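You operate a simulated robot arm through the tools that you are given. There is no shell and no other tool. Be economical: measure what you need, move in short steps, check, and stop when the job is done.

The job below is to be done with a simulated two-armed robot. You get a single attempt, and the scene is never put back.

TASK
Open the upper drawer, put the steel block in the inside of the upper drawer and shut the drawer again. Stack the numbered nest marked "5" from the top of the packing bench on top of the numbered nest that says "6". Open the lower drawer, take the tall blue cap and put it in the inside of the lower drawer and shut the drawer again. Take the white roll from the top of the packing bench and leave it on the shelf under the check bench. Take the small white cap from the top of the packing bench and put it on the brown panel. Pick up the black roller from the mat of the shaker with one hand, pass it to the other hand and put it on the front of the left bowl table. Put the grey bin on the top of the packing bench away on the middle of the left bowl table. Switch the white rocker switch on. Push the front flap of the small carton shut. Do these in any order. Set down upright: steel block, tall blue cap.

It is judged by the outcome, as a careful person would: the job done as asked, and still so three seconds after it is handed in. It fails if anything else is knocked over, pushed out of place, dropped, spilled or broken. Lids that push on must go on centred and level and be pressed home; caps that screw on are set level and turned clockwise until they are tight.

THE ROBOT
Two 7-joint arms with two-finger parallel grippers on one trunk, on a base that drives. Base frame: it is fixed to the floor where the robot stands at the start and does not move with it; the origin is under the middle of the robot, x ahead of it, y to its left, z up. Lengths are in mm, angles in rad, forces in N, time in s.
The left shoulder is at the start at [50, 168, 1007], the right one opposite. With the tool pointing down near the work surface each hand reaches from about 220 to 660 mm from the robot's upright axis, wherever it stands, measured 20 degrees to its own side. Places, roughly: black roller (6x6x17 cm) [1000, -400, 900]; brown panel (9x12x1 cm) [1400, -700, 800]; front flap of the small carton [-1800, 2700, 500]; front of the left bowl table (25x15 cm) [-760, -2140, 640]; grey bin (17x13x9 cm) [1300, -500, 800]; inside of the lower drawer [800, 200, 400]; inside of the upper drawer [800, 200, 600]; lower drawer [700, 100, 500]; middle of the left bowl table (18x18 cm) [-960, -2220, 640]; numbered nest [1500, -1000, 750]; shelf under the check bench [-1800, 2900, 200]; small white cap (3x3x3 cm) [1000, -600, 800]; steel block [1500, -1000, 750]; tall blue cap (4x4x6 cm) [1300, -900, 800]; upper drawer [700, 100, 700]; white rocker switch [300, 600, 800]; white roll (8x8x17 cm) [1200, -700, 800]. Payload 1.57 kg a hand.
The TCP of each hand is the grasp point between the finger pads, 30 mm short of the fingertips. In the tool frame z runs along the fingers and y along their closing line. Largest opening 80 mm; finger width 17, thickness 12; the body of the gripper, 40 by 82 mm, starts 80 mm behind the TCP.
Orientation is that of the tool frame in the base frame, as a unit quaternion [w, x, y, z]. With the fingers straight down and closing along the base's y, the tool's x points along the base's -x, its y along +y and its z along -z.

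THE INTERFACE
- The arms move only by the tool apply_moves. It takes "left_targets", "right_targets" or both (then of equal length, played together; a hand with none holds still); each is a list of rows, each a list of 7 numbers: the gripper command, from -1 (shut) to 1 (fully open), values between in proportion, then the shift along the tool's x, y, z in mm, then the turn, a rotation vector about the tool's x, y, z in rad. In form: [[hand, tx, ty, tz, ax, ay, az], ...]. A call has 1 to 8 rows; each row shifts and turns the commanded pose from where the row before left it, along the tool's axes as they then stand. Rows are played at 5 a second. More than 50 mm and 0.15 rad between two rows, or a gripper value outside its range, and nothing of the call is played. Where a pose cannot be reached the arm comes as near as it can. A force on the tool above 40 N (or 10 N above the force at the start of the call, whichever is more), or a blocked arm, ends the call early, and 0.2 s more pass. The fingers move at their own pace (about 45 mm/s each) and stop on an object; they squeeze with about 36 N. The grip force told is the motor's: it shows also when the fingers shut on nothing. Time passes only in rows, and 0.2 s behind the last, so rows that do not move let the fingers close. The reply holds the time, the measured pose of the TCP, the force on the tool along the base axes, the opening and the grip force, in the units named above and with some noise, with the torque about the TCP (base axes, N m) and any sound that the robot's microphone picked up.
- Cameras (640 x 400 px; columns grow to the right, rows downward): "scene" is now at [107.7, 18.6, 1224.9]; the picture's right is [0.20, -0.98, 0.00], its down [-0.59, -0.12, -0.80] and it looks along [0.78, 0.16, -0.60] (base axes); focal length 214 px, centre (320, 200). "left" rides on the left gripper at [72, 7, -122] in its tool frame; the picture's right is [-0.09, 1.00, 0.00], its down [-0.84, -0.08, -0.54] and it looks along [-0.54, -0.05, 0.84] (tool axes); focal length 238 px, centre (320, 200). "right" rides on the right gripper at [72, -6, -122] in its tool frame; the picture's right is [0.09, 1.00, 0.00], its down [-0.84, 0.08, -0.54] and it looks along [-0.54, 0.05, 0.84] (tool axes); focal length 238 px, centre (320, 200). There is no depth. A picture from a camera that has moved, and an enlarged one, comes with that camera's place and axes in the base frame and with its lens. The place of the scene camera against the robot may be out by one fixed shift of up to 25 mm in any direction.
- capture(camera): a new picture of that camera. It takes no simulated time.
- move_column(by): slides the trunk up (or, below 0, down) by that many mm; the arms and the scene camera ride with it, the base frame stays. It gives what a move gives, with no picture.
- drive_base(legs): drives the robot by 1 to 6 legs, each [ahead, left, turn to the left] in mm, mm and rad, along the robot's own axes; the way and the turn of a leg run together, so that a leg with both is an arc; at most 1500 mm and 3.142 rad a leg. The arms and the cameras ride along, it lands a little off, and it stops where it bumps. It gives what a move gives.
- aim_head(pan, tilt): turns the head with the scene camera to pan (to the left, within 1.396 rad either way) and tilt (down, from -0.506 to 1.204), counted from straight ahead of the robot. It gives what a move gives.
- close_up(camera, box): a new picture of the part [left, top, right, bottom] of that camera's present view, enlarged. It takes no simulated time.
- finish_job(): hands the job in; it is judged then, once.

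Go step by step. Nothing tells you exact positions but the pictures and the camera data: compare them with the known pose of the tool, close in by small moves and look again before you grip or let go. The budget is 535 turns and 336 pictures, counting those below and the enlarged ones. Unless the task says otherwise, let go and move clear before handing in.

The tools are called after "Call:" as a command line: name --argument value ..., lists and objects as JSON in quotes. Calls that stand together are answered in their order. apply_moves: Moves the arms, as the interface text tells. Its arguments: {"type":"object","properties":{"left_targets":{"type":"array","items":{"type":"array","items":{"type":"number"}}},"right_targets":{"type":"array","items":{"type":"array","items":{"type":"number"}}}},"required":[]} The other tools are called the same way: move_column (by) slides the trunk up or down; drive_base (legs) drives the base; aim_head (pan, tilt) turns the head that bears the scene camera; capture (camera) takes a picture; close_up (camera, box) takes an enlarged picture of a part of a camera's view; finish_job () hands the job in.

At the start:

```text
t: 0.0
left_tool_pos: [324.9, 252.9, 1170.7]
left_ee_rot: [0.0, 0.0, 1.0, 0.0]
left_wrist_force: [0.5, 0.5, -0.5]
left_torque: [0.03, 0.0, -0.01]
left_width: 79.8
left_grasp_force: 0.1
right_tool_pos: [457.7, -127.4, 1114.0]
right_ee_rot: [0.0, 0.0, 1.0, 0.002]
right_wrist_force: [0.2, -0.1, 0.0]
right_torque: [0.02, -0.01, -0.02]
right_width: 80.0
right_grasp_force: 0.1
trunk travel left (down, up): [-175.0, 268.0]
robot x, y, heading: [-2.8, -3.0, 0.002]
head pan, tilt: [0.201, 0.646]
```

scene: 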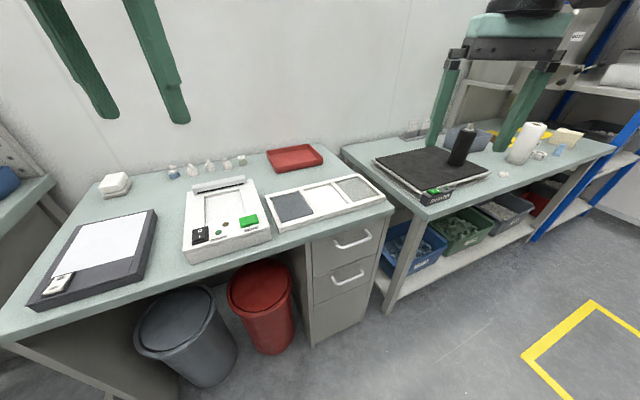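
right: 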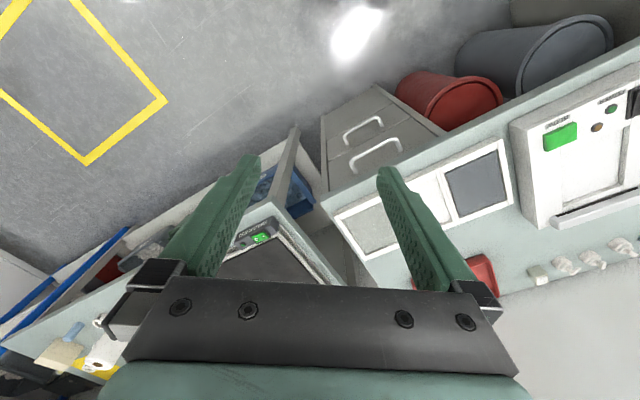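
left: 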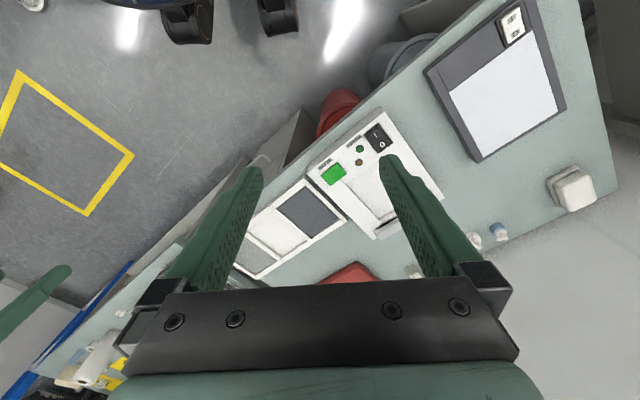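

The scene shows the bench with drawers straight ahead and the packing bench to the right. I'll take closer looks before moving.

Call:
close_up --camera "scene" --box '[360, 60, 640, 235]'

Call:
close_up --camera "scene" --box '[0, 140, 260, 302]'

Call:
aim_head --pan -0.7 --tilt 0.5

```text
2.29 times, centred on (500, 148) of scene
camera zoom: at [107.7, 18.6, 1224.9], right [0.2, -0.98, 0.0], down [-0.59, -0.12, -0.8], along [0.78, 0.16, -0.6], focal length 490 px, centre (-91, 320)
```

zoom: 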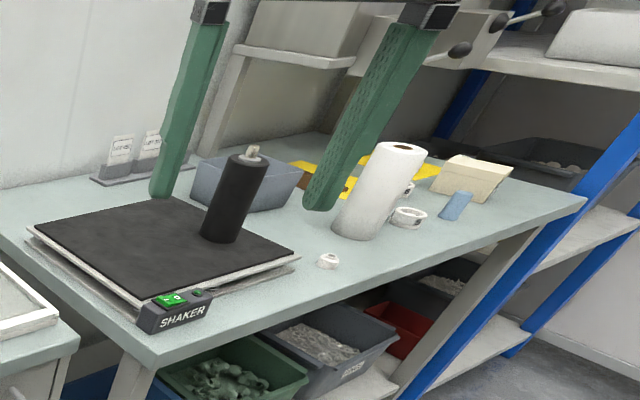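

```text
2.46 times, centred on (130, 221) of scene
camera zoom: at [107.7, 18.6, 1224.9], right [0.2, -0.98, 0.0], down [-0.59, -0.12, -0.8], along [0.78, 0.16, -0.6], focal length 528 px, centre (788, 148)
```

zoom: 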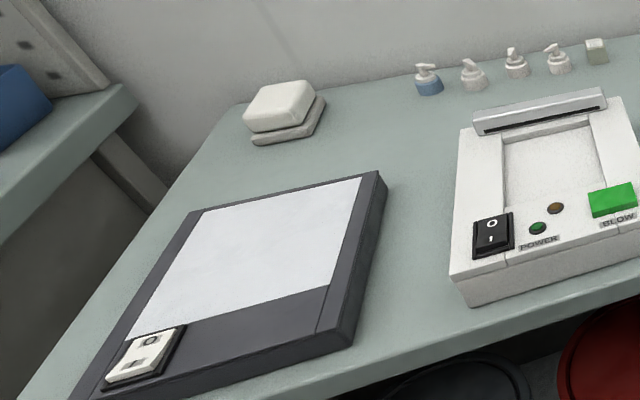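

```text
t: 1.2
left_tool_pos: [323.7, 252.9, 1170.9]
left_ee_rot: [0.0, -0.001, 1.0, 0.0]
left_wrist_force: [0.7, -0.6, -0.2]
left_torque: [0.01, -0.03, 0.01]
left_width: 80.1
left_grasp_force: 0.1
right_tool_pos: [457.7, -128.0, 1114.5]
right_ee_rot: [0.001, 0.001, 1.0, 0.001]
right_wrist_force: [-0.5, 0.1, -0.7]
right_torque: [0.0, 0.05, 0.0]
right_width: 79.9
right_grasp_force: 0.1
trunk travel left (down, up): [-175.0, 268.0]
robot x, y, heading: [-2.0, -2.5, -0.002]
head pan, tilt: [-0.7, 0.499]
```

Call:
capture --camera "scene"

Call:
close_up --camera "scene" --box '[100, 50, 420, 250]'

```text
330 pictures are left
camera scene: at [92.2, -57.4, 1238.1], right [-0.64, -0.77, 0.0], down [-0.37, 0.31, -0.88], along [0.67, -0.56, -0.48], focal length 214 px, centre (320, 200)
```

scene: 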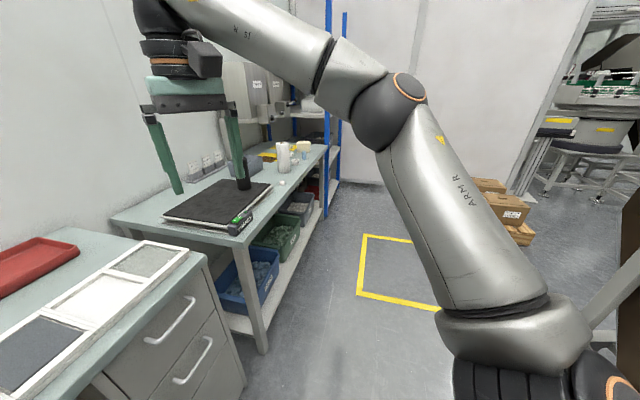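

```text
2.00 times, centred on (260, 150) of scene
camera zoom: at [92.2, -57.4, 1238.1], right [-0.64, -0.77, 0.0], down [-0.37, 0.31, -0.88], along [0.67, -0.56, -0.48], focal length 429 px, centre (440, 300)
```

zoom: 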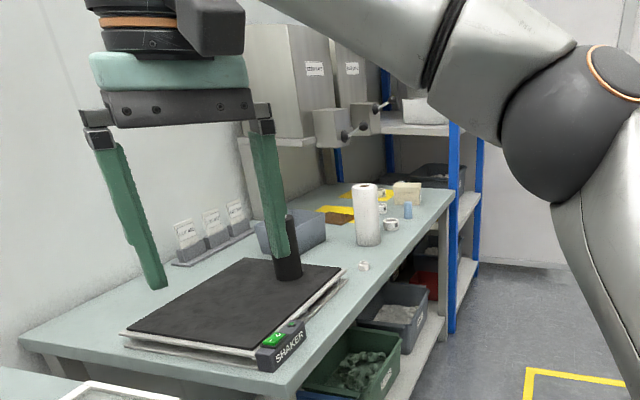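

Benches run along a wall at about 0.63 rad. I'll face the first bench and begin with the white rocker switch on the dark light pad at the left.

Call:
drive_base --legs '[[0, 0, 0.63], [0, 250, 0]]'

Call:
aim_head --pan 0.3 --tilt 0.8

Call:
capture --camera "scene"

Call:
capture --camera "left"

```text
t: 5.7
left_tool_pos: [-36.6, 597.3, 1172.6]
left_ee_rot: [0.0, -0.311, 0.95, 0.0]
left_wrist_force: [-0.1, -0.4, 0.6]
left_torque: [0.02, -0.01, 0.01]
left_width: 79.7
left_grasp_force: 0.0
right_tool_pos: [296.6, 369.1, 1114.9]
right_ee_rot: [-0.001, -0.312, 0.95, 0.0]
right_wrist_force: [0.0, -0.2, 0.6]
right_torque: [-0.01, -0.06, -0.01]
right_width: 80.2
right_grasp_force: 0.0
trunk travel left (down, up): [-175.0, 268.0]
robot x, y, heading: [-146.2, 204.9, 0.631]
head pan, tilt: [-0.7, 0.499]
```

```text
t: 7.0
left_tool_pos: [-36.1, 597.3, 1170.6]
left_ee_rot: [0.0, -0.311, 0.95, 0.0]
left_wrist_force: [0.2, -1.1, -0.2]
left_torque: [0.0, -0.03, 0.01]
left_width: 79.9
left_grasp_force: 0.0
right_tool_pos: [295.5, 369.3, 1115.1]
right_ee_rot: [0.0, -0.311, 0.95, 0.001]
right_wrist_force: [-0.9, 0.0, 0.5]
right_torque: [0.01, -0.01, -0.04]
right_width: 80.0
right_grasp_force: 0.1
trunk travel left (down, up): [-175.0, 268.0]
robot x, y, heading: [-149.1, 203.6, 0.632]
head pan, tilt: [0.3, 0.799]
```

```text
328 pictures are left
camera scene: at [-85.0, 291.5, 1212.1], right [0.8, -0.6, 0.0], down [-0.43, -0.58, -0.7], along [0.42, 0.56, -0.72], focal length 214 px, centre (320, 200)
```

scene: 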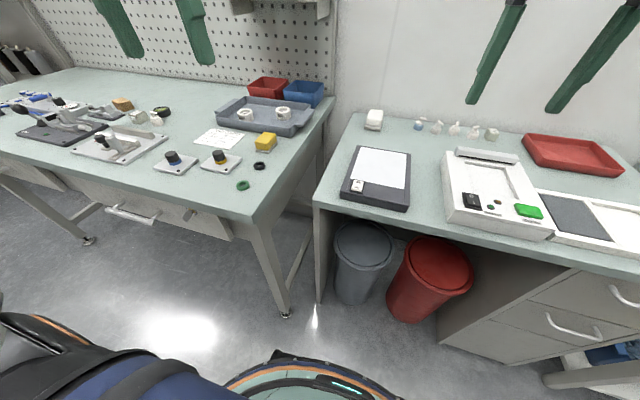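

```text
327 pictures are left
camera left: at [-98.4, 561.6, 1293.7], right [-0.51, 0.86, 0.0], down [0.72, 0.43, 0.54], along [0.46, 0.28, -0.84], focal length 238 px, centre (320, 200)
```

left: 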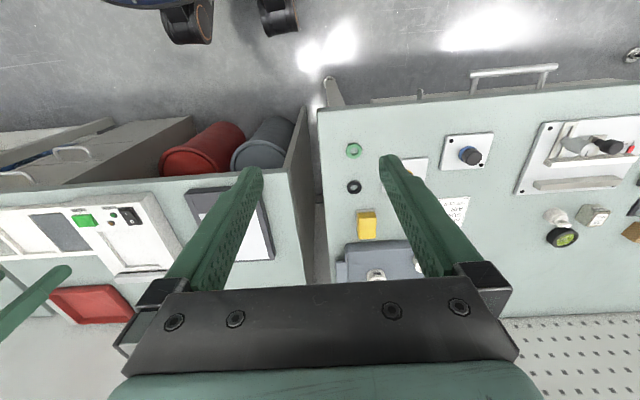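

Now a close look at the white rocker.

Call:
close_up --camera "scene" --box '[325, 165, 405, 215]'

```text
8.00 times, centred on (365, 190) of scene
camera zoom: at [-85.0, 291.5, 1212.1], right [0.8, -0.6, 0.0], down [-0.43, -0.58, -0.7], along [0.42, 0.56, -0.72], focal length 1716 px, centre (-40, 280)
```

zoom: 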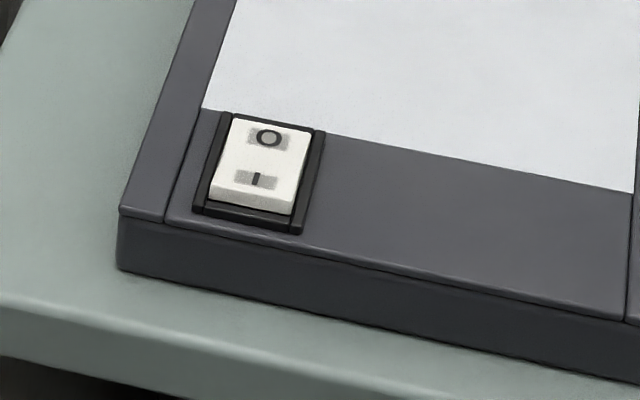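

The rocker shows O pressed and the near "I" half raised, so I'll press the near half. Moving the left hand, fingers shut, over it.

Call:
apply_moves --left_targets '[[-1, -29.5, -23.4, 27.6, 0, 0, 0], [-1, -29.5, -23.4, 27.6, 0, 0, 0], [-1, -29.5, -23.4, 27.6, 0, 0, 0], [-1, -29.5, -23.4, 27.6, 0, 0, 0], [-1, -29.5, -23.4, 27.6, 0, 0, 0], [-1, -29.5, -23.4, 27.6, 0, 0, 0], [-1, -29.5, -23.4, 27.6, 0, 0, 0], [-1, -29.5, -23.4, 27.6, 0, 0, 0]]'

Call:
capture --camera "left"

Call:
capture --camera "scene"

```text
t: 8.8
left_tool_pos: [122.0, 608.7, 993.2]
left_ee_rot: [-0.001, -0.31, 0.951, -0.001]
left_wrist_force: [0.2, 0.9, 0.1]
left_torque: [-0.01, 0.03, 0.03]
left_width: 0.3
left_grasp_force: 21.3
left hand out of reach, approached as far as the arm can: row 4, 5, 6, 7, 8
right_tool_pos: [297.6, 369.3, 1113.6]
right_ee_rot: [0.0, -0.31, 0.951, 0.001]
right_wrist_force: [0.2, 0.0, -0.6]
right_torque: [0.0, 0.01, 0.03]
right_width: 80.0
right_grasp_force: 0.0
trunk travel left (down, up): [-175.0, 268.0]
robot x, y, heading: [-147.6, 204.6, 0.633]
head pan, tilt: [0.3, 0.799]
```

```text
325 pictures are left
camera left: at [60.5, 573.7, 1114.4], right [-0.51, 0.86, 0.0], down [0.72, 0.43, 0.54], along [0.46, 0.28, -0.84], focal length 238 px, centre (320, 200)
```

left: 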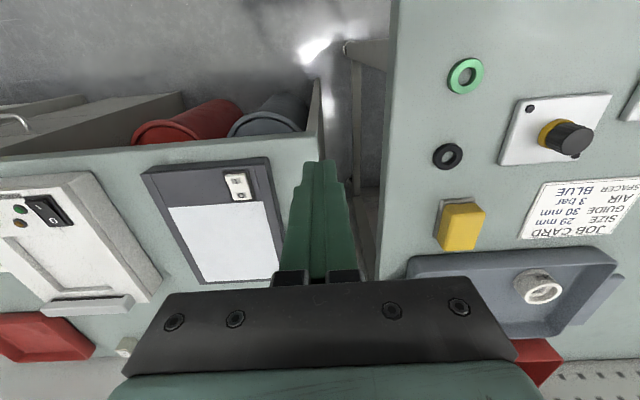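

```text
324 pictures are left
camera scene: at [-84.5, 292.2, 1212.0], right [0.8, -0.6, 0.0], down [-0.43, -0.58, -0.7], along [0.41, 0.56, -0.72], focal length 214 px, centre (320, 200)
```

scene: 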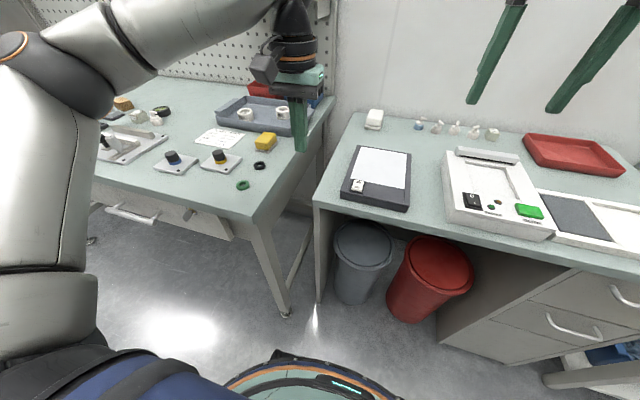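

Arm reach was short; drive a little closer so the switch is in comfortable reach.

Call:
drive_base --legs '[[100, -120, 0]]'

Call:
capture --camera "left"

```text
t: 10.5
left_tool_pos: [274.1, 571.8, 991.1]
left_ee_rot: [0.0, -0.312, 0.95, 0.0]
left_wrist_force: [1.4, 0.4, 0.1]
left_torque: [-0.02, -0.03, -0.02]
left_width: 0.0
left_grasp_force: 20.7
right_tool_pos: [448.1, 331.7, 1115.7]
right_ee_rot: [0.0, -0.311, 0.95, 0.0]
right_wrist_force: [0.9, -0.2, 0.2]
right_torque: [0.02, 0.02, 0.0]
right_width: 79.8
right_grasp_force: 0.0
trunk travel left (down, up): [-175.0, 268.0]
robot x, y, heading: [1.3, 163.5, 0.634]
head pan, tilt: [0.3, 0.799]
```

```text
323 pictures are left
camera left: at [211.9, 535.1, 1115.0], right [-0.51, 0.86, 0.0], down [0.72, 0.43, 0.54], along [0.46, 0.28, -0.84], focal length 238 px, centre (320, 200)
```

left: 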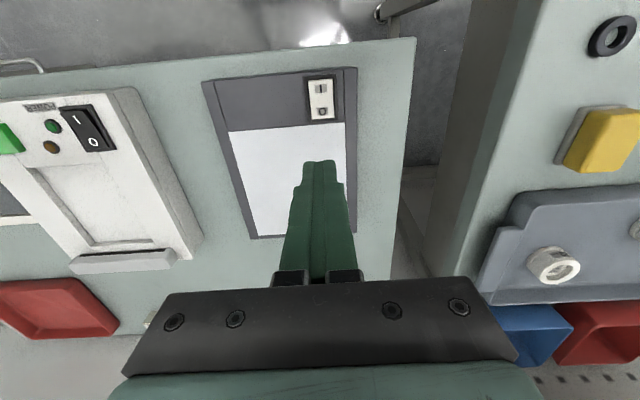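

Switch height comes out at about 825 mm. Shift above its "I" half and lower to just above.

Call:
apply_moves --left_targets '[[-1, 33, 5, 0, 0, 0, 0], [-1, 0, 0, 40, 0, 0, 0], [-1, 0, 0, 40, 0, 0, 0], [-1, 0, 0, 20, 0, 0, 0]]'

Call:
close_up --camera "left" --box '[220, 50, 420, 175]'

Call:
close_up --camera "scene" --box '[240, 100, 480, 250]'

```text
t: 11.5
left_tool_pos: [244.7, 558.1, 890.7]
left_ee_rot: [0.001, -0.311, 0.95, -0.001]
left_wrist_force: [0.0, 0.4, 0.1]
left_torque: [-0.01, -0.03, -0.06]
left_width: 0.0
left_grasp_force: 21.5
right_tool_pos: [446.7, 331.6, 1113.7]
right_ee_rot: [0.001, -0.31, 0.951, 0.001]
right_wrist_force: [-0.4, 0.3, 0.3]
right_torque: [0.01, 0.01, -0.01]
right_width: 79.8
right_grasp_force: 0.2
trunk travel left (down, up): [-175.0, 268.0]
robot x, y, heading: [4.4, 165.6, 0.631]
head pan, tilt: [0.3, 0.799]
```

```text
3.20 times, centred on (320, 112) of left
camera zoom: at [182.6, 521.6, 1014.1], right [-0.52, 0.86, 0.0], down [0.72, 0.43, 0.54], along [0.47, 0.28, -0.84], focal length 763 px, centre (320, 480)
```

zoom: 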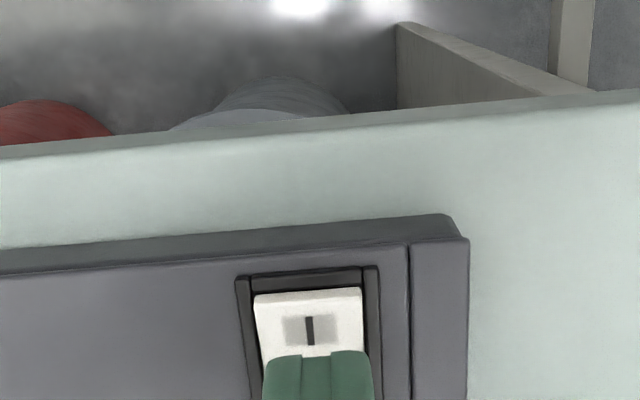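

```text
2.67 times, centred on (360, 175) of scene
camera zoom: at [66.8, 253.8, 1212.1], right [0.8, -0.6, 0.0], down [-0.43, -0.58, -0.7], along [0.42, 0.56, -0.72], focal length 572 px, centre (213, 267)
```

zoom: 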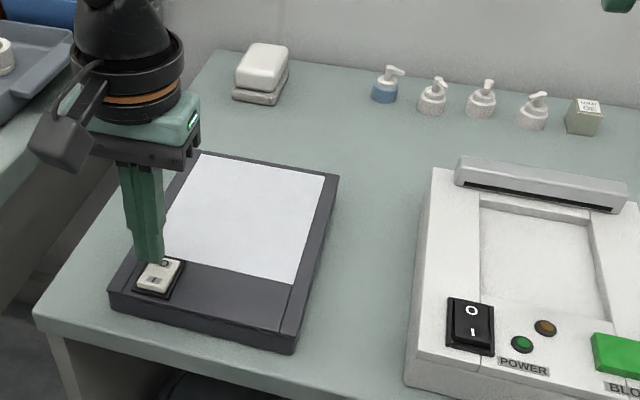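

The fingertip is above the I mark. Press down in small steps.

Call:
apply_moves --left_targets '[[-1, 0, 0, 20, 0, 0, 0], [-1, 0, 0, 8, 0, 0, 0], [-1, 0, 0, 5, 0, 0, 0], [-1, 0, 0, 4, 0, 0, 0], [-1, 0, 0, 3, 0, 0, 0]]'

Call:
close_up --camera "left" --box '[220, 50, 420, 175]'

```text
t: 12.3
left_tool_pos: [243.2, 556.9, 867.7]
left_ee_rot: [0.005, -0.311, 0.95, 0.001]
left_wrist_force: [-8.4, -2.2, 17.4]
left_torque: [-0.01, 0.17, -0.01]
left_width: 0.0
left_grasp_force: 21.0
right_tool_pos: [446.0, 331.3, 1115.4]
right_ee_rot: [0.001, -0.312, 0.95, 0.001]
right_wrist_force: [0.5, 1.1, -0.6]
right_torque: [-0.02, -0.01, 0.03]
right_width: 80.1
right_grasp_force: 0.0
trunk travel left (down, up): [-175.0, 268.0]
robot x, y, heading: [4.0, 166.4, 0.633]
head pan, tilt: [0.3, 0.799]
stopped in row 4 (left hand): the force on the tool passed its limit at 46 N (the readings are from after the stop); the commanded pose is now the measured one
```

```text
3.20 times, centred on (320, 112) of left
camera zoom: at [180.9, 519.9, 989.2], right [-0.51, 0.86, 0.0], down [0.72, 0.43, 0.55], along [0.47, 0.28, -0.83], focal length 763 px, centre (320, 480)
```

zoom: 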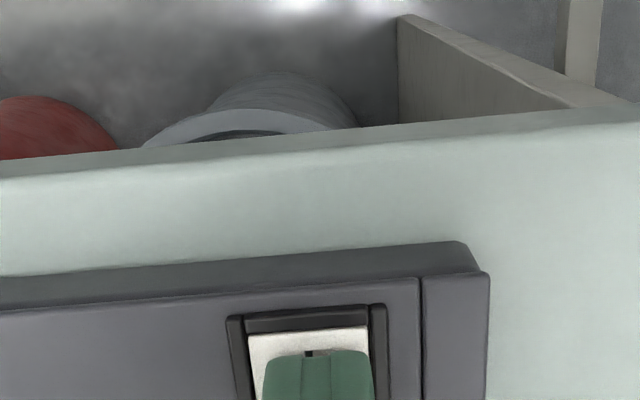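

Force reached; lift and check whether it flipped.

Call:
apply_moves --left_targets '[[-1, 0, 0, -40, 0, 0, 0], [-1, 0, 50, -10, 0, 0, 0], [-1, 0, 50, 0, 0, 0, 0]]'

Call:
close_up --camera "left" --box '[130, 50, 330, 175]'

Call:
close_up --camera "scene" --box '[260, 170, 340, 220]'

```text
refused: row 2 steps farther than a row can; nothing moved
```

```text
3.20 times, centred on (230, 112) of left
camera zoom: at [180.9, 519.9, 989.2], right [-0.51, 0.86, 0.0], down [0.72, 0.43, 0.55], along [0.47, 0.28, -0.83], focal length 763 px, centre (608, 480)
```

zoom: 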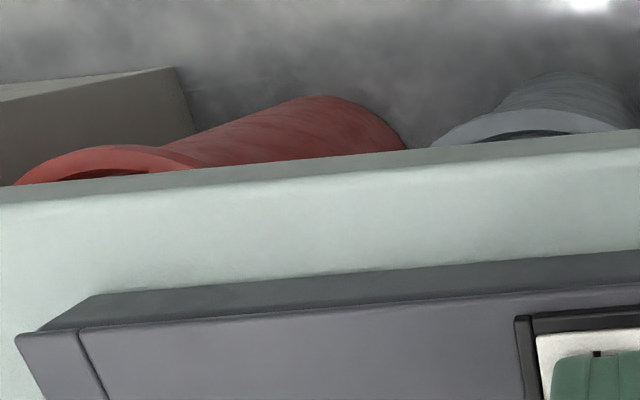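

```text
8.00 times, centred on (300, 195) of scene
camera zoom: at [65.2, 252.6, 1212.4], right [0.8, -0.59, 0.0], down [-0.43, -0.58, -0.7], along [0.42, 0.56, -0.72], focal length 1716 px, centre (480, 240)
```

zoom: 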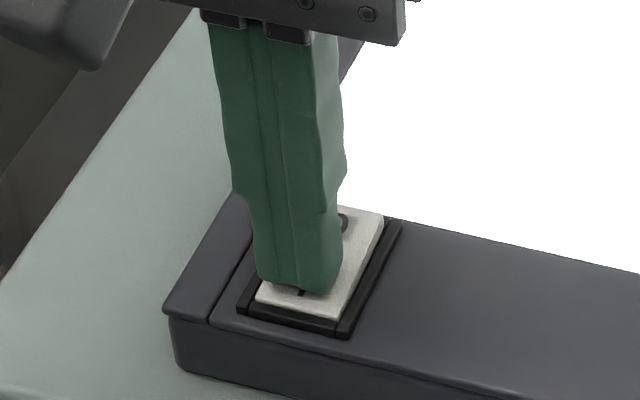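

The light panel has now lit up brightly, so it looks switched. I'll lift and confirm.

Call:
apply_moves --left_targets '[[-1, 0, 0, -40, 0, 0, 0], [-1, 0, 0, -40, 0, 0, 0], [-1, 0, 45, 0, 0, 0, 0], [-1, 0, 45, 0, 0, 0, 0]]'

Call:
close_up --camera "scene" --box '[250, 130, 378, 210]'

```text
t: 13.3
left_tool_pos: [189.2, 628.3, 944.9]
left_ee_rot: [0.004, -0.31, 0.951, 0.002]
left_wrist_force: [0.3, -0.1, 0.1]
left_torque: [0.0, -0.02, -0.02]
left_width: 0.1
left_grasp_force: 21.1
right_tool_pos: [447.0, 331.9, 1114.2]
right_ee_rot: [0.001, -0.31, 0.951, 0.001]
right_wrist_force: [-0.5, 0.1, 0.5]
right_torque: [-0.02, -0.01, -0.04]
right_width: 80.1
right_grasp_force: 0.1
trunk travel left (down, up): [-175.0, 268.0]
robot x, y, heading: [3.5, 164.6, 0.63]
head pan, tilt: [0.3, 0.799]
```

```text
5.00 times, centred on (314, 170) of scene
camera zoom: at [66.2, 254.0, 1212.1], right [0.8, -0.6, 0.0], down [-0.43, -0.58, -0.7], along [0.42, 0.56, -0.72], focal length 1072 px, centre (350, 350)
```

zoom: 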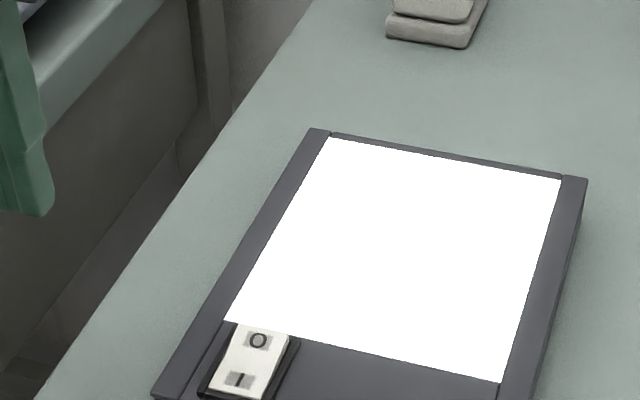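

The switch is on (I pressed, panel lit). Next the drawers: lift the left hand, back off and move right to face the cabinet.

Call:
apply_moves --left_targets '[[1, 30, -20, -35, 0, 0, 0], [1, 30, -20, -35, 0, 0, 0]]'

Call:
drive_base --legs '[[-260, 0, 0], [0, -600, 0]]'

Call:
aim_head --pan 0 --tilt 0.8

Call:
capture --camera "scene"

```text
refused: row 1 steps farther than a row can; nothing moved
```

```text
t: 20.5
left_tool_pos: [334.7, -5.7, 944.0]
left_ee_rot: [0.004, -0.316, 0.949, 0.002]
left_wrist_force: [0.2, -0.5, 0.4]
left_torque: [0.01, 0.01, 0.0]
left_width: 0.1
left_grasp_force: 21.2
right_tool_pos: [595.8, -298.6, 1114.8]
right_ee_rot: [0.0, -0.315, 0.949, 0.002]
right_wrist_force: [-0.5, 0.0, -0.4]
right_torque: [-0.03, 0.01, 0.03]
right_width: 79.9
right_grasp_force: 0.1
trunk travel left (down, up): [-175.0, 268.0]
robot x, y, heading: [156.1, -472.6, 0.644]
head pan, tilt: [0.3, 0.799]
```

```text
t: 21.3
left_tool_pos: [335.9, -5.2, 944.4]
left_ee_rot: [0.004, -0.316, 0.949, 0.001]
left_wrist_force: [0.2, -0.1, -0.1]
left_torque: [0.02, -0.01, 0.0]
left_width: 0.3
left_grasp_force: 20.7
right_tool_pos: [596.3, -298.7, 1114.7]
right_ee_rot: [0.0, -0.315, 0.949, 0.001]
right_wrist_force: [0.9, -0.6, 0.2]
right_torque: [0.0, -0.01, 0.01]
right_width: 80.0
right_grasp_force: 0.0
trunk travel left (down, up): [-175.0, 268.0]
robot x, y, heading: [154.1, -467.1, 0.644]
head pan, tilt: [0.0, 0.799]
```

```text
316 pictures are left
camera scene: at [232.6, -397.1, 1212.1], right [0.6, -0.8, 0.0], down [-0.57, -0.43, -0.7], along [0.56, 0.42, -0.72], focal length 214 px, centre (320, 200)
```

scene: 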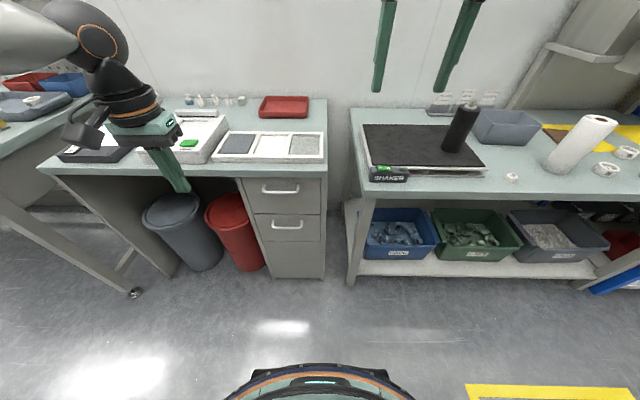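

Upper handle triangulates to about [568, 12, 728], lower one near z 525. I'll turn the left hand to point ahead with the fingers closing vertically so it can grip the bar.

Call:
apply_moves --left_targets '[[1, 0, 0, 0, -0.0863, -0.0863, 0.0863], [1, 0, 0, 0, -0.0863, -0.0863, 0.0863], [1, 0, 0, 0, -0.0863, -0.0863, 0.0863], [1, 0, 0, 0, -0.0863, -0.0863, 0.0863], [1, 0, 0, 0, -0.0863, -0.0863, 0.0863], [1, 0, 0, 0, -0.0863, -0.0863, 0.0863], [1, 0, 0, 0, -0.0863, -0.0863, 0.0863]]'

Call:
apply_moves --left_targets '[[1, 0, 0, 0, -0.0863, -0.0863, 0.0863], [1, 0, 0, 0, -0.0863, -0.0863, 0.0863], [1, 0, 0, 0, -0.0863, -0.0863, 0.0863], [1, 0, 0, 0, -0.0863, -0.0863, 0.0863], [1, 0, 0, 0, -0.0863, -0.0863, 0.0863], [1, 0, 0, 0, -0.0863, -0.0863, 0.0863], [1, 0, 0, 0, -0.0863, -0.0863, 0.0863]]'

Call:
capture --camera "left"

Call:
capture --camera "scene"

```text
t: 22.9
left_tool_pos: [335.9, -5.7, 944.4]
left_ee_rot: [0.186, -0.001, 0.911, 0.367]
left_wrist_force: [0.2, -0.6, 0.3]
left_torque: [0.01, 0.01, 0.03]
left_width: 79.9
left_grasp_force: 0.1
right_tool_pos: [595.6, -297.6, 1115.3]
right_ee_rot: [0.0, -0.316, 0.949, 0.001]
right_wrist_force: [-0.5, -0.7, -1.1]
right_torque: [-0.01, 0.02, -0.01]
right_width: 79.9
right_grasp_force: 0.1
trunk travel left (down, up): [-175.0, 268.0]
robot x, y, heading: [154.6, -471.4, 0.642]
head pan, tilt: [0.0, 0.799]
```

```text
t: 24.5
left_tool_pos: [375.1, 17.7, 947.9]
left_ee_rot: [0.317, 0.315, 0.631, 0.634]
left_wrist_force: [0.3, 0.2, -0.2]
left_torque: [-0.05, 0.04, 0.01]
left_width: 79.8
left_grasp_force: 0.0
left hand out of reach, approached as far as the arm can: row 2, 3, 4, 5
right_tool_pos: [595.3, -298.5, 1114.9]
right_ee_rot: [0.0, -0.316, 0.949, 0.001]
right_wrist_force: [-0.1, -0.1, 0.0]
right_torque: [0.01, 0.02, 0.0]
right_width: 80.0
right_grasp_force: 0.0
trunk travel left (down, up): [-175.0, 268.0]
robot x, y, heading: [153.4, -474.9, 0.642]
head pan, tilt: [0.0, 0.799]
```

```text
315 pictures are left
camera left: at [235.3, 3.5, 953.8], right [0.05, -0.08, 1.0], down [0.07, -0.99, -0.08], along [1.0, 0.07, -0.04], focal length 238 px, centre (320, 200)
```

left: 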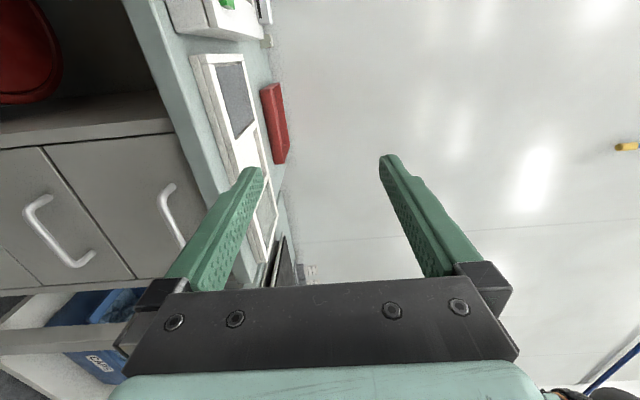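

```text
314 pictures are left
camera scene: at [232.7, -397.3, 1212.2], right [0.6, -0.8, 0.0], down [-0.57, -0.43, -0.7], along [0.56, 0.42, -0.72], focal length 214 px, centre (320, 200)
```

scene: 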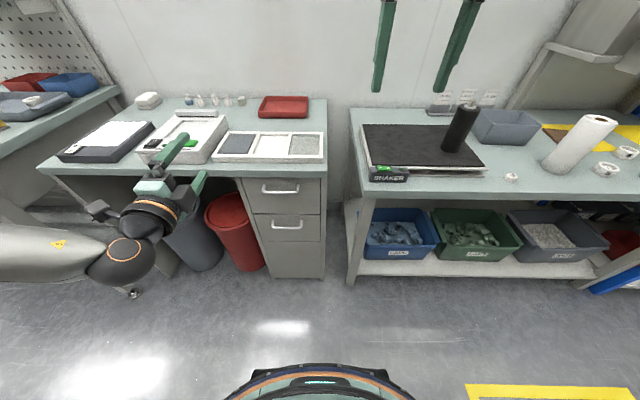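

Upper handle agrees at about [565, 18, 725]. Bring the open hand in front of it, 80 mm short.

Call:
apply_moves --left_targets '[[1, -19, -37, 8, 0, 0, 0], [1, -19, -37, 8, 0, 0, 0], [1, -19, -37, 8, 0, 0, 0], [1, -19, -37, 8, 0, 0, 0], [1, -19, -37, 8, 0, 0, 0], [1, -19, -37, 8, 0, 0, 0]]'

Call:
capture --camera "left"

Call:
close_up --camera "scene" --box '[200, 140, 360, 240]'

```text
t: 25.9
left_tool_pos: [424.2, 15.2, 854.4]
left_ee_rot: [0.318, 0.314, 0.632, 0.633]
left_wrist_force: [0.0, 0.5, -1.0]
left_torque: [0.01, -0.01, -0.01]
left_width: 79.9
left_grasp_force: 0.0
left hand out of reach, approached as far as the arm can: row 3, 4, 5, 6
right_tool_pos: [596.0, -299.7, 1114.5]
right_ee_rot: [0.001, -0.316, 0.949, 0.001]
right_wrist_force: [0.4, 0.9, -0.9]
right_torque: [-0.01, -0.02, -0.03]
right_width: 80.2
right_grasp_force: 0.1
trunk travel left (down, up): [-175.0, 268.0]
robot x, y, heading: [150.9, -471.1, 0.644]
head pan, tilt: [0.0, 0.799]
```

```text
313 pictures are left
camera left: at [284.6, 1.2, 861.9], right [0.05, -0.07, 1.0], down [0.07, -0.99, -0.08], along [1.0, 0.07, -0.04], focal length 238 px, centre (320, 200)
```

left: 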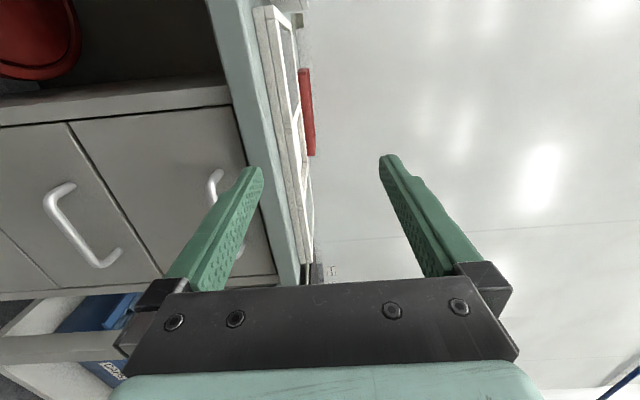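

```text
4.00 times, centred on (280, 190) of scene
camera zoom: at [232.6, -397.2, 1212.1], right [0.6, -0.8, 0.0], down [-0.57, -0.43, -0.7], along [0.56, 0.42, -0.72], focal length 858 px, centre (480, 240)
```

zoom: 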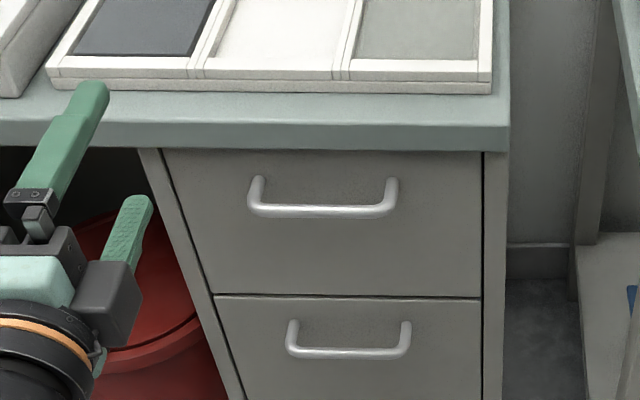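

Reach is limited at this height; lowering the trunk brings the hand down instead.

Call:
move_column --by -130

Call:
apply_moves --left_targets '[[1, -25, 0, 5, 0, 0, 0], [1, -25, 0, 5, 0, 0, 0], [1, -25, 0, 5, 0, 0, 0], [1, -13, 0, 5, 0, 0, 0]]'

Call:
capture --camera "left"

Call:
close_up --camera "scene" --box '[200, 100, 360, 200]'

```text
t: 27.5
left_tool_pos: [426.0, 15.7, 725.5]
left_ee_rot: [0.318, 0.314, 0.631, 0.634]
left_wrist_force: [0.2, 0.2, -0.1]
left_torque: [0.0, 0.0, 0.03]
left_width: 80.0
left_grasp_force: 0.1
right_tool_pos: [594.8, -298.1, 985.0]
right_ee_rot: [0.001, -0.316, 0.949, 0.001]
right_wrist_force: [0.2, 0.2, 0.2]
right_torque: [0.0, 0.0, 0.02]
right_width: 80.2
right_grasp_force: 0.0
trunk travel left (down, up): [-45.0, 398.0]
robot x, y, heading: [153.8, -471.7, 0.644]
head pan, tilt: [0.0, 0.799]
```

```text
t: 28.5
left_tool_pos: [467.9, -13.3, 768.9]
left_ee_rot: [0.317, 0.316, 0.632, 0.633]
left_wrist_force: [0.0, 0.8, 0.5]
left_torque: [0.0, 0.01, -0.02]
left_width: 80.1
left_grasp_force: 0.1
left hand out of reach, approached as far as the arm can: row 1, 2, 3, 4
right_tool_pos: [595.4, -299.2, 983.9]
right_ee_rot: [0.0, -0.316, 0.949, 0.0]
right_wrist_force: [-0.5, 0.1, 0.0]
right_torque: [0.03, 0.02, 0.0]
right_width: 80.2
right_grasp_force: 0.1
trunk travel left (down, up): [-45.0, 398.0]
robot x, y, heading: [155.6, -471.2, 0.643]
head pan, tilt: [0.0, 0.799]
```

```text
311 pictures are left
camera left: at [327.2, -28.6, 775.5], right [0.05, -0.07, 1.0], down [0.07, -0.99, -0.08], along [1.0, 0.07, -0.05], focal length 238 px, centre (320, 200)
```

left: 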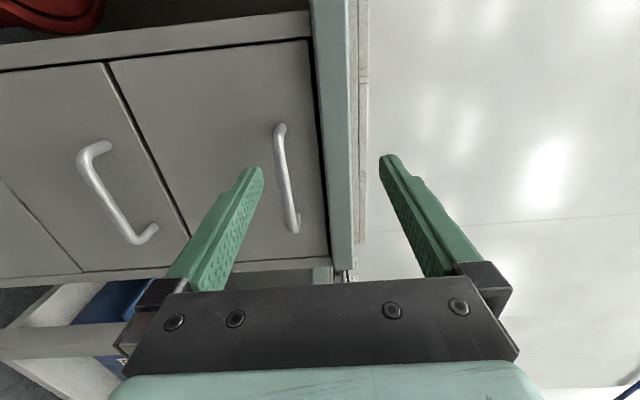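

```text
4.00 times, centred on (280, 150) of scene
camera zoom: at [232.6, -397.2, 1082.1], right [0.6, -0.8, 0.0], down [-0.57, -0.43, -0.7], along [0.56, 0.42, -0.72], focal length 858 px, centre (480, 400)
```

zoom: 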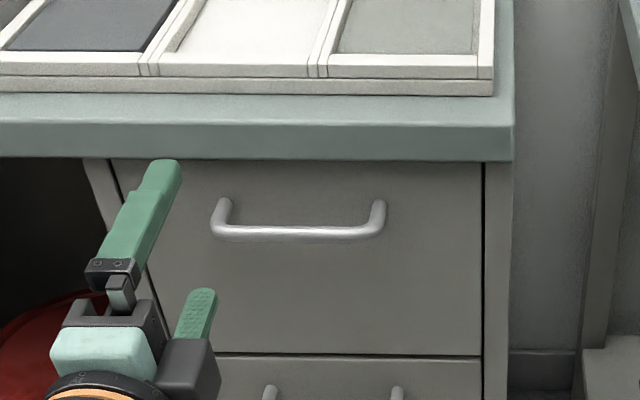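

The wrist is folded too close to the body; I'll back the base off a bit and reach out more.

Call:
drive_base --legs '[[-130, 0, 0]]'

Call:
apply_moves --left_targets '[[1, -10, -8, 40, 0, 0, 0], [1, -10, -8, 40, 0, 0, 0], [1, -10, -9, 40, 0, 0, 0], [1, -10, -9, 10, 0, 0, 0]]'

Call:
capture --camera "left"

```text
t: 29.8
left_tool_pos: [361.5, -94.0, 768.7]
left_ee_rot: [0.318, 0.316, 0.632, 0.633]
left_wrist_force: [-0.4, -0.8, 0.5]
left_torque: [0.04, 0.03, 0.01]
left_width: 80.1
left_grasp_force: 0.0
right_tool_pos: [490.4, -378.7, 984.6]
right_ee_rot: [0.0, -0.316, 0.949, 0.001]
right_wrist_force: [-0.1, 0.2, 0.6]
right_torque: [-0.01, 0.01, 0.0]
right_width: 80.0
right_grasp_force: 0.0
trunk travel left (down, up): [-45.0, 398.0]
robot x, y, heading: [45.8, -551.3, 0.64]
head pan, tilt: [0.0, 0.799]
```

```text
t: 30.8
left_tool_pos: [429.0, -21.0, 790.1]
left_ee_rot: [0.318, 0.316, 0.631, 0.633]
left_wrist_force: [0.0, -0.2, -0.2]
left_torque: [-0.01, -0.01, 0.01]
left_width: 80.2
left_grasp_force: 0.0
left hand out of reach, approached as far as the arm can: row 1, 2, 3, 4
right_tool_pos: [489.5, -379.5, 985.2]
right_ee_rot: [-0.001, -0.316, 0.949, 0.001]
right_wrist_force: [-0.3, -0.4, 0.0]
right_torque: [0.02, 0.01, -0.01]
right_width: 80.0
right_grasp_force: 0.0
trunk travel left (down, up): [-45.0, 398.0]
robot x, y, heading: [45.7, -551.1, 0.642]
head pan, tilt: [0.0, 0.799]
```

```text
309 pictures are left
camera left: at [288.5, -35.6, 796.0], right [0.05, -0.07, 1.0], down [0.07, -0.99, -0.08], along [1.0, 0.07, -0.05], focal length 238 px, centre (320, 200)
```

left: 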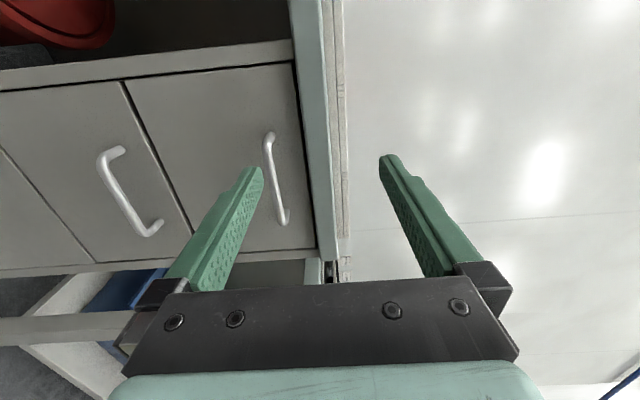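

This posture runs into a joint limit; tilting the fingers down partway should free it.

Call:
apply_moves --left_targets '[[1, 0, -5, 0, 0.15, 0, 0], [1, 0, -10, 0, 0.15, 0, 0], [1, 0, -10, 0, 0.15, 0, 0], [1, 0, -10, 0, 0.15, 0, 0], [1, 0, -10, 0, 0, 0, 0]]'

Call:
capture --camera "left"

```text
t: 32.0
left_tool_pos: [417.1, -30.5, 747.5]
left_ee_rot: [0.211, 0.395, 0.791, 0.417]
left_wrist_force: [0.7, 0.3, 0.3]
left_torque: [0.0, 0.03, 0.01]
left_width: 79.8
left_grasp_force: 0.0
right_tool_pos: [490.1, -378.4, 984.8]
right_ee_rot: [-0.001, -0.316, 0.949, 0.0]
right_wrist_force: [-0.2, 0.0, 0.6]
right_torque: [0.02, -0.02, -0.01]
right_width: 79.9
right_grasp_force: 0.0
trunk travel left (down, up): [-45.0, 398.0]
robot x, y, heading: [47.1, -550.4, 0.64]
head pan, tilt: [0.0, 0.799]
```

```text
308 pictures are left
camera left: at [296.7, -29.5, 821.8], right [0.5, 0.26, 0.82], down [0.11, -0.96, 0.24], along [0.86, -0.03, -0.51], focal length 238 px, centre (320, 200)
```

left: 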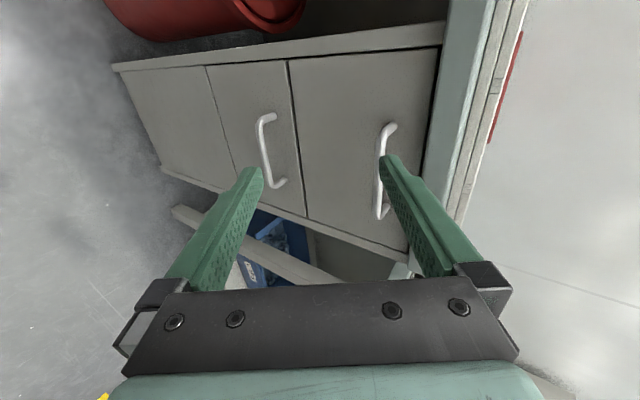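

That posture works. Handle bar triangulates to ~[563, 11, 728]. Line the partly opened fingers up 60 mm short of it.

Call:
apply_moves --left_targets '[[-0.1, -18, 21, 17, 0, 0, 0], [-0.1, -18, 21, 18, 0, 0, 0], [-0.1, -18, 22, 18, 0, 0, 0]]'

Call:
capture --camera "left"

Call:
close_up --camera "scene" --box '[200, 60, 360, 160]'

```text
t: 32.8
left_tool_pos: [463.7, -17.7, 783.9]
left_ee_rot: [0.211, 0.396, 0.79, 0.418]
left_wrist_force: [-0.6, 0.1, 1.2]
left_torque: [-0.03, 0.01, -0.01]
left_width: 36.1
left_grasp_force: 0.1
left hand out of reach, approached as far as the arm can: row 2, 3
right_tool_pos: [488.8, -377.2, 984.4]
right_ee_rot: [-0.001, -0.315, 0.949, 0.001]
right_wrist_force: [0.1, 0.6, -0.1]
right_torque: [-0.02, 0.02, 0.0]
right_width: 80.2
right_grasp_force: 0.1
trunk travel left (down, up): [-45.0, 398.0]
robot x, y, heading: [45.3, -550.6, 0.645]
head pan, tilt: [0.0, 0.799]
```

```text
307 pictures are left
camera left: at [343.1, -15.6, 858.5], right [0.5, 0.26, 0.82], down [0.11, -0.96, 0.24], along [0.86, -0.03, -0.51], focal length 238 px, centre (320, 200)
```

left: 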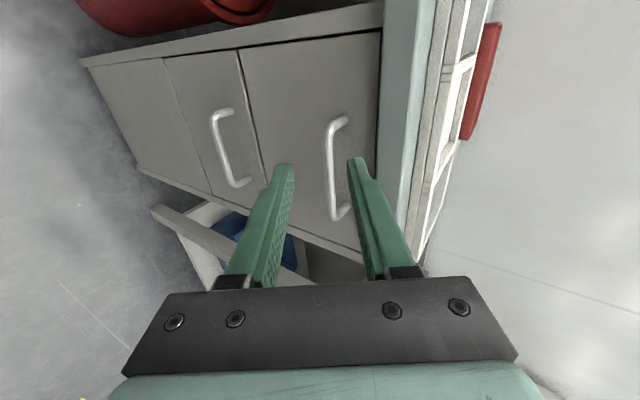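

```text
4.00 times, centred on (280, 110) of scene
camera zoom: at [126.4, -476.8, 1082.1], right [0.6, -0.8, 0.0], down [-0.57, -0.43, -0.7], along [0.56, 0.42, -0.72], focal length 858 px, centre (480, 560)
```

zoom: 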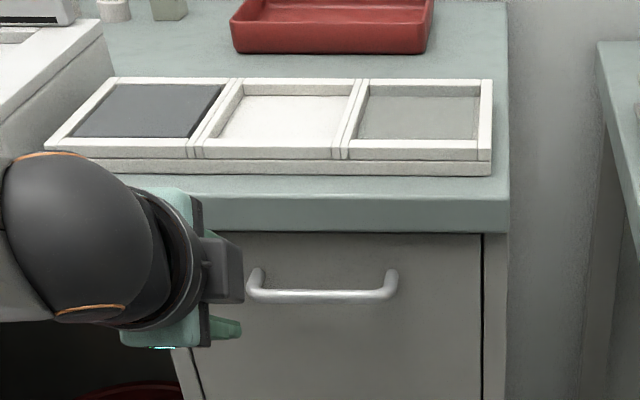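

The wrist sits ~370 mm behind the TCP, so I'm still too close. Back off another 200 mm.

Call:
drive_base --legs '[[-200, 0, 0]]'

Call:
apply_moves --left_targets '[[-0.1, -10, 0, 40, -0.1, 0, 0], [-0.1, -10, 0, 40, -0.1, 0, 0], [-0.1, -10, 0, 40, -0.1, 0, 0], [-0.1, -10, 0, 40, 0, 0, 0]]'

Call:
capture --camera "left"

```text
t: 33.9
left_tool_pos: [427.3, -44.0, 786.2]
left_ee_rot: [0.212, 0.395, 0.789, 0.42]
left_wrist_force: [-0.6, 0.4, 0.9]
left_torque: [-0.01, -0.04, -0.01]
left_width: 35.9
left_grasp_force: 0.1
right_tool_pos: [451.9, -405.2, 985.4]
right_ee_rot: [0.003, -0.318, 0.948, 0.002]
right_wrist_force: [-0.3, -0.5, 0.1]
right_torque: [0.02, 0.01, 0.02]
right_width: 79.9
right_grasp_force: 0.1
trunk travel left (down, up): [-45.0, 398.0]
robot x, y, heading: [11.2, -573.8, 0.644]
head pan, tilt: [0.0, 0.799]
stopped in leg 1: the robot was blocked; the commanded pose is now the measured one
```

```text
t: 34.9
left_tool_pos: [429.6, 17.1, 778.6]
left_ee_rot: [0.27, 0.358, 0.718, 0.533]
left_wrist_force: [0.0, 0.2, 0.4]
left_torque: [0.03, -0.01, 0.0]
left_width: 36.1
left_grasp_force: 0.1
left hand out of reach, approached as far as the arm can: row 1, 2, 3, 4
right_tool_pos: [452.6, -405.1, 987.9]
right_ee_rot: [0.002, -0.317, 0.948, 0.003]
right_wrist_force: [-0.4, -0.3, 0.1]
right_torque: [0.01, 0.0, 0.02]
right_width: 80.0
right_grasp_force: 0.1
trunk travel left (down, up): [-45.0, 398.0]
robot x, y, heading: [8.6, -578.1, 0.639]
head pan, tilt: [0.0, 0.799]
```

```text
305 pictures are left
camera left: at [294.9, 7.1, 820.1], right [0.28, 0.1, 0.95], down [0.07, -0.99, 0.09], along [0.96, 0.04, -0.29], focal length 238 px, centre (320, 200)
```

left: 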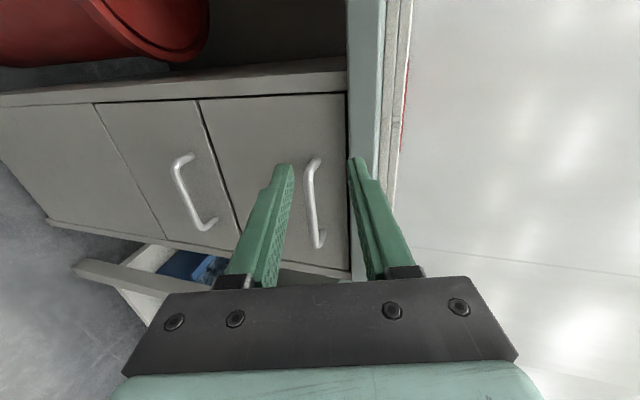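

The base was blocked behind. Let me look around and at the arm posture.

Call:
aim_head --pan 1.39 --tilt 0.5

Call:
capture --camera "scene"

Call:
aim_head --pan -1.39 --tilt 0.5

Call:
capture --camera "scene"

Call:
aim_head --pan 0.3 --tilt 0.8

Call:
capture --camera "scene"

```text
t: 36.4
left_tool_pos: [429.6, 16.4, 777.7]
left_ee_rot: [0.27, 0.359, 0.717, 0.533]
left_wrist_force: [0.2, 0.1, -0.8]
left_torque: [0.03, -0.03, -0.03]
left_width: 35.9
left_grasp_force: 0.0
right_tool_pos: [452.9, -405.4, 987.2]
right_ee_rot: [0.002, -0.318, 0.948, 0.002]
right_wrist_force: [-0.1, 0.0, 1.6]
right_torque: [-0.01, 0.0, 0.0]
right_width: 80.1
right_grasp_force: 0.0
trunk travel left (down, up): [-45.0, 398.0]
robot x, y, heading: [10.8, -576.9, 0.641]
head pan, tilt: [1.389, 0.499]
```

```text
304 pictures are left
camera scene: at [-15.0, -470.0, 1108.1], right [0.9, 0.45, 0.0], down [0.21, -0.43, -0.88], along [-0.39, 0.79, -0.48], focal length 214 px, centre (320, 200)
```

scene: 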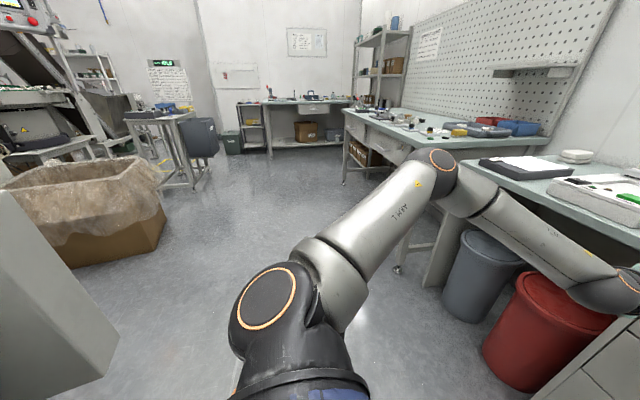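

```text
t: 38.8
left_tool_pos: [429.7, 16.9, 778.1]
left_ee_rot: [0.268, 0.359, 0.718, 0.533]
left_wrist_force: [0.0, 1.0, 1.0]
left_torque: [0.01, -0.02, 0.01]
left_width: 36.0
left_grasp_force: 0.0
right_tool_pos: [452.2, -404.8, 987.1]
right_ee_rot: [0.002, -0.317, 0.948, 0.003]
right_wrist_force: [-0.3, 0.2, -0.7]
right_torque: [0.01, 0.0, 0.04]
right_width: 80.0
right_grasp_force: 0.1
trunk travel left (down, up): [-45.0, 398.0]
robot x, y, heading: [11.1, -576.2, 0.642]
head pan, tilt: [-1.389, 0.499]
```

```text
303 pictures are left
camera scene: at [92.3, -613.2, 1108.1], right [-0.68, -0.73, 0.0], down [-0.35, 0.32, -0.88], along [0.65, -0.6, -0.48], focal length 214 px, centre (320, 200)
```

scene: 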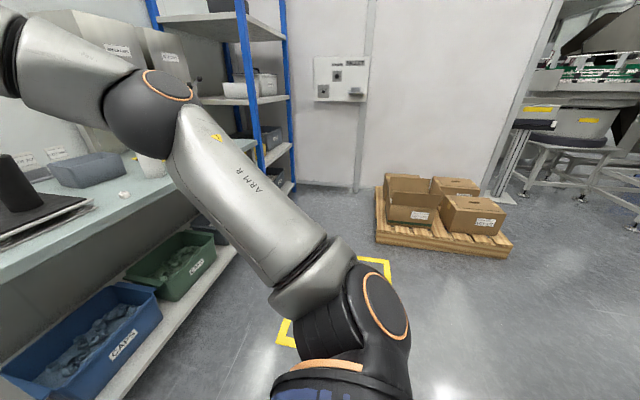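

```text
t: 40.6
left_tool_pos: [429.1, 16.1, 778.0]
left_ee_rot: [0.269, 0.359, 0.717, 0.533]
left_wrist_force: [0.1, -0.7, -0.3]
left_torque: [-0.02, 0.01, 0.01]
left_width: 36.0
left_grasp_force: 0.1
right_tool_pos: [452.0, -404.8, 986.7]
right_ee_rot: [0.002, -0.317, 0.948, 0.003]
right_wrist_force: [0.4, -0.8, 0.3]
right_torque: [-0.04, 0.01, 0.01]
right_width: 80.0
right_grasp_force: 0.1
trunk travel left (down, up): [-45.0, 398.0]
robot x, y, heading: [10.6, -577.6, 0.643]
head pan, tilt: [0.3, 0.799]
```

```text
302 pictures are left
camera scene: at [72.8, -486.2, 1082.1], right [0.81, -0.59, 0.0], down [-0.42, -0.58, -0.7], along [0.41, 0.56, -0.72], focal length 214 px, centre (320, 200)
```

scene: 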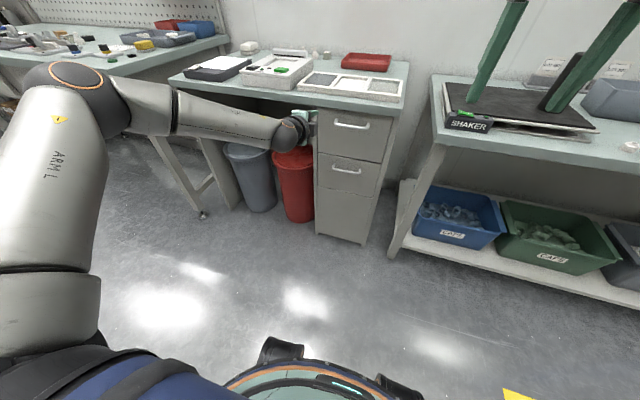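

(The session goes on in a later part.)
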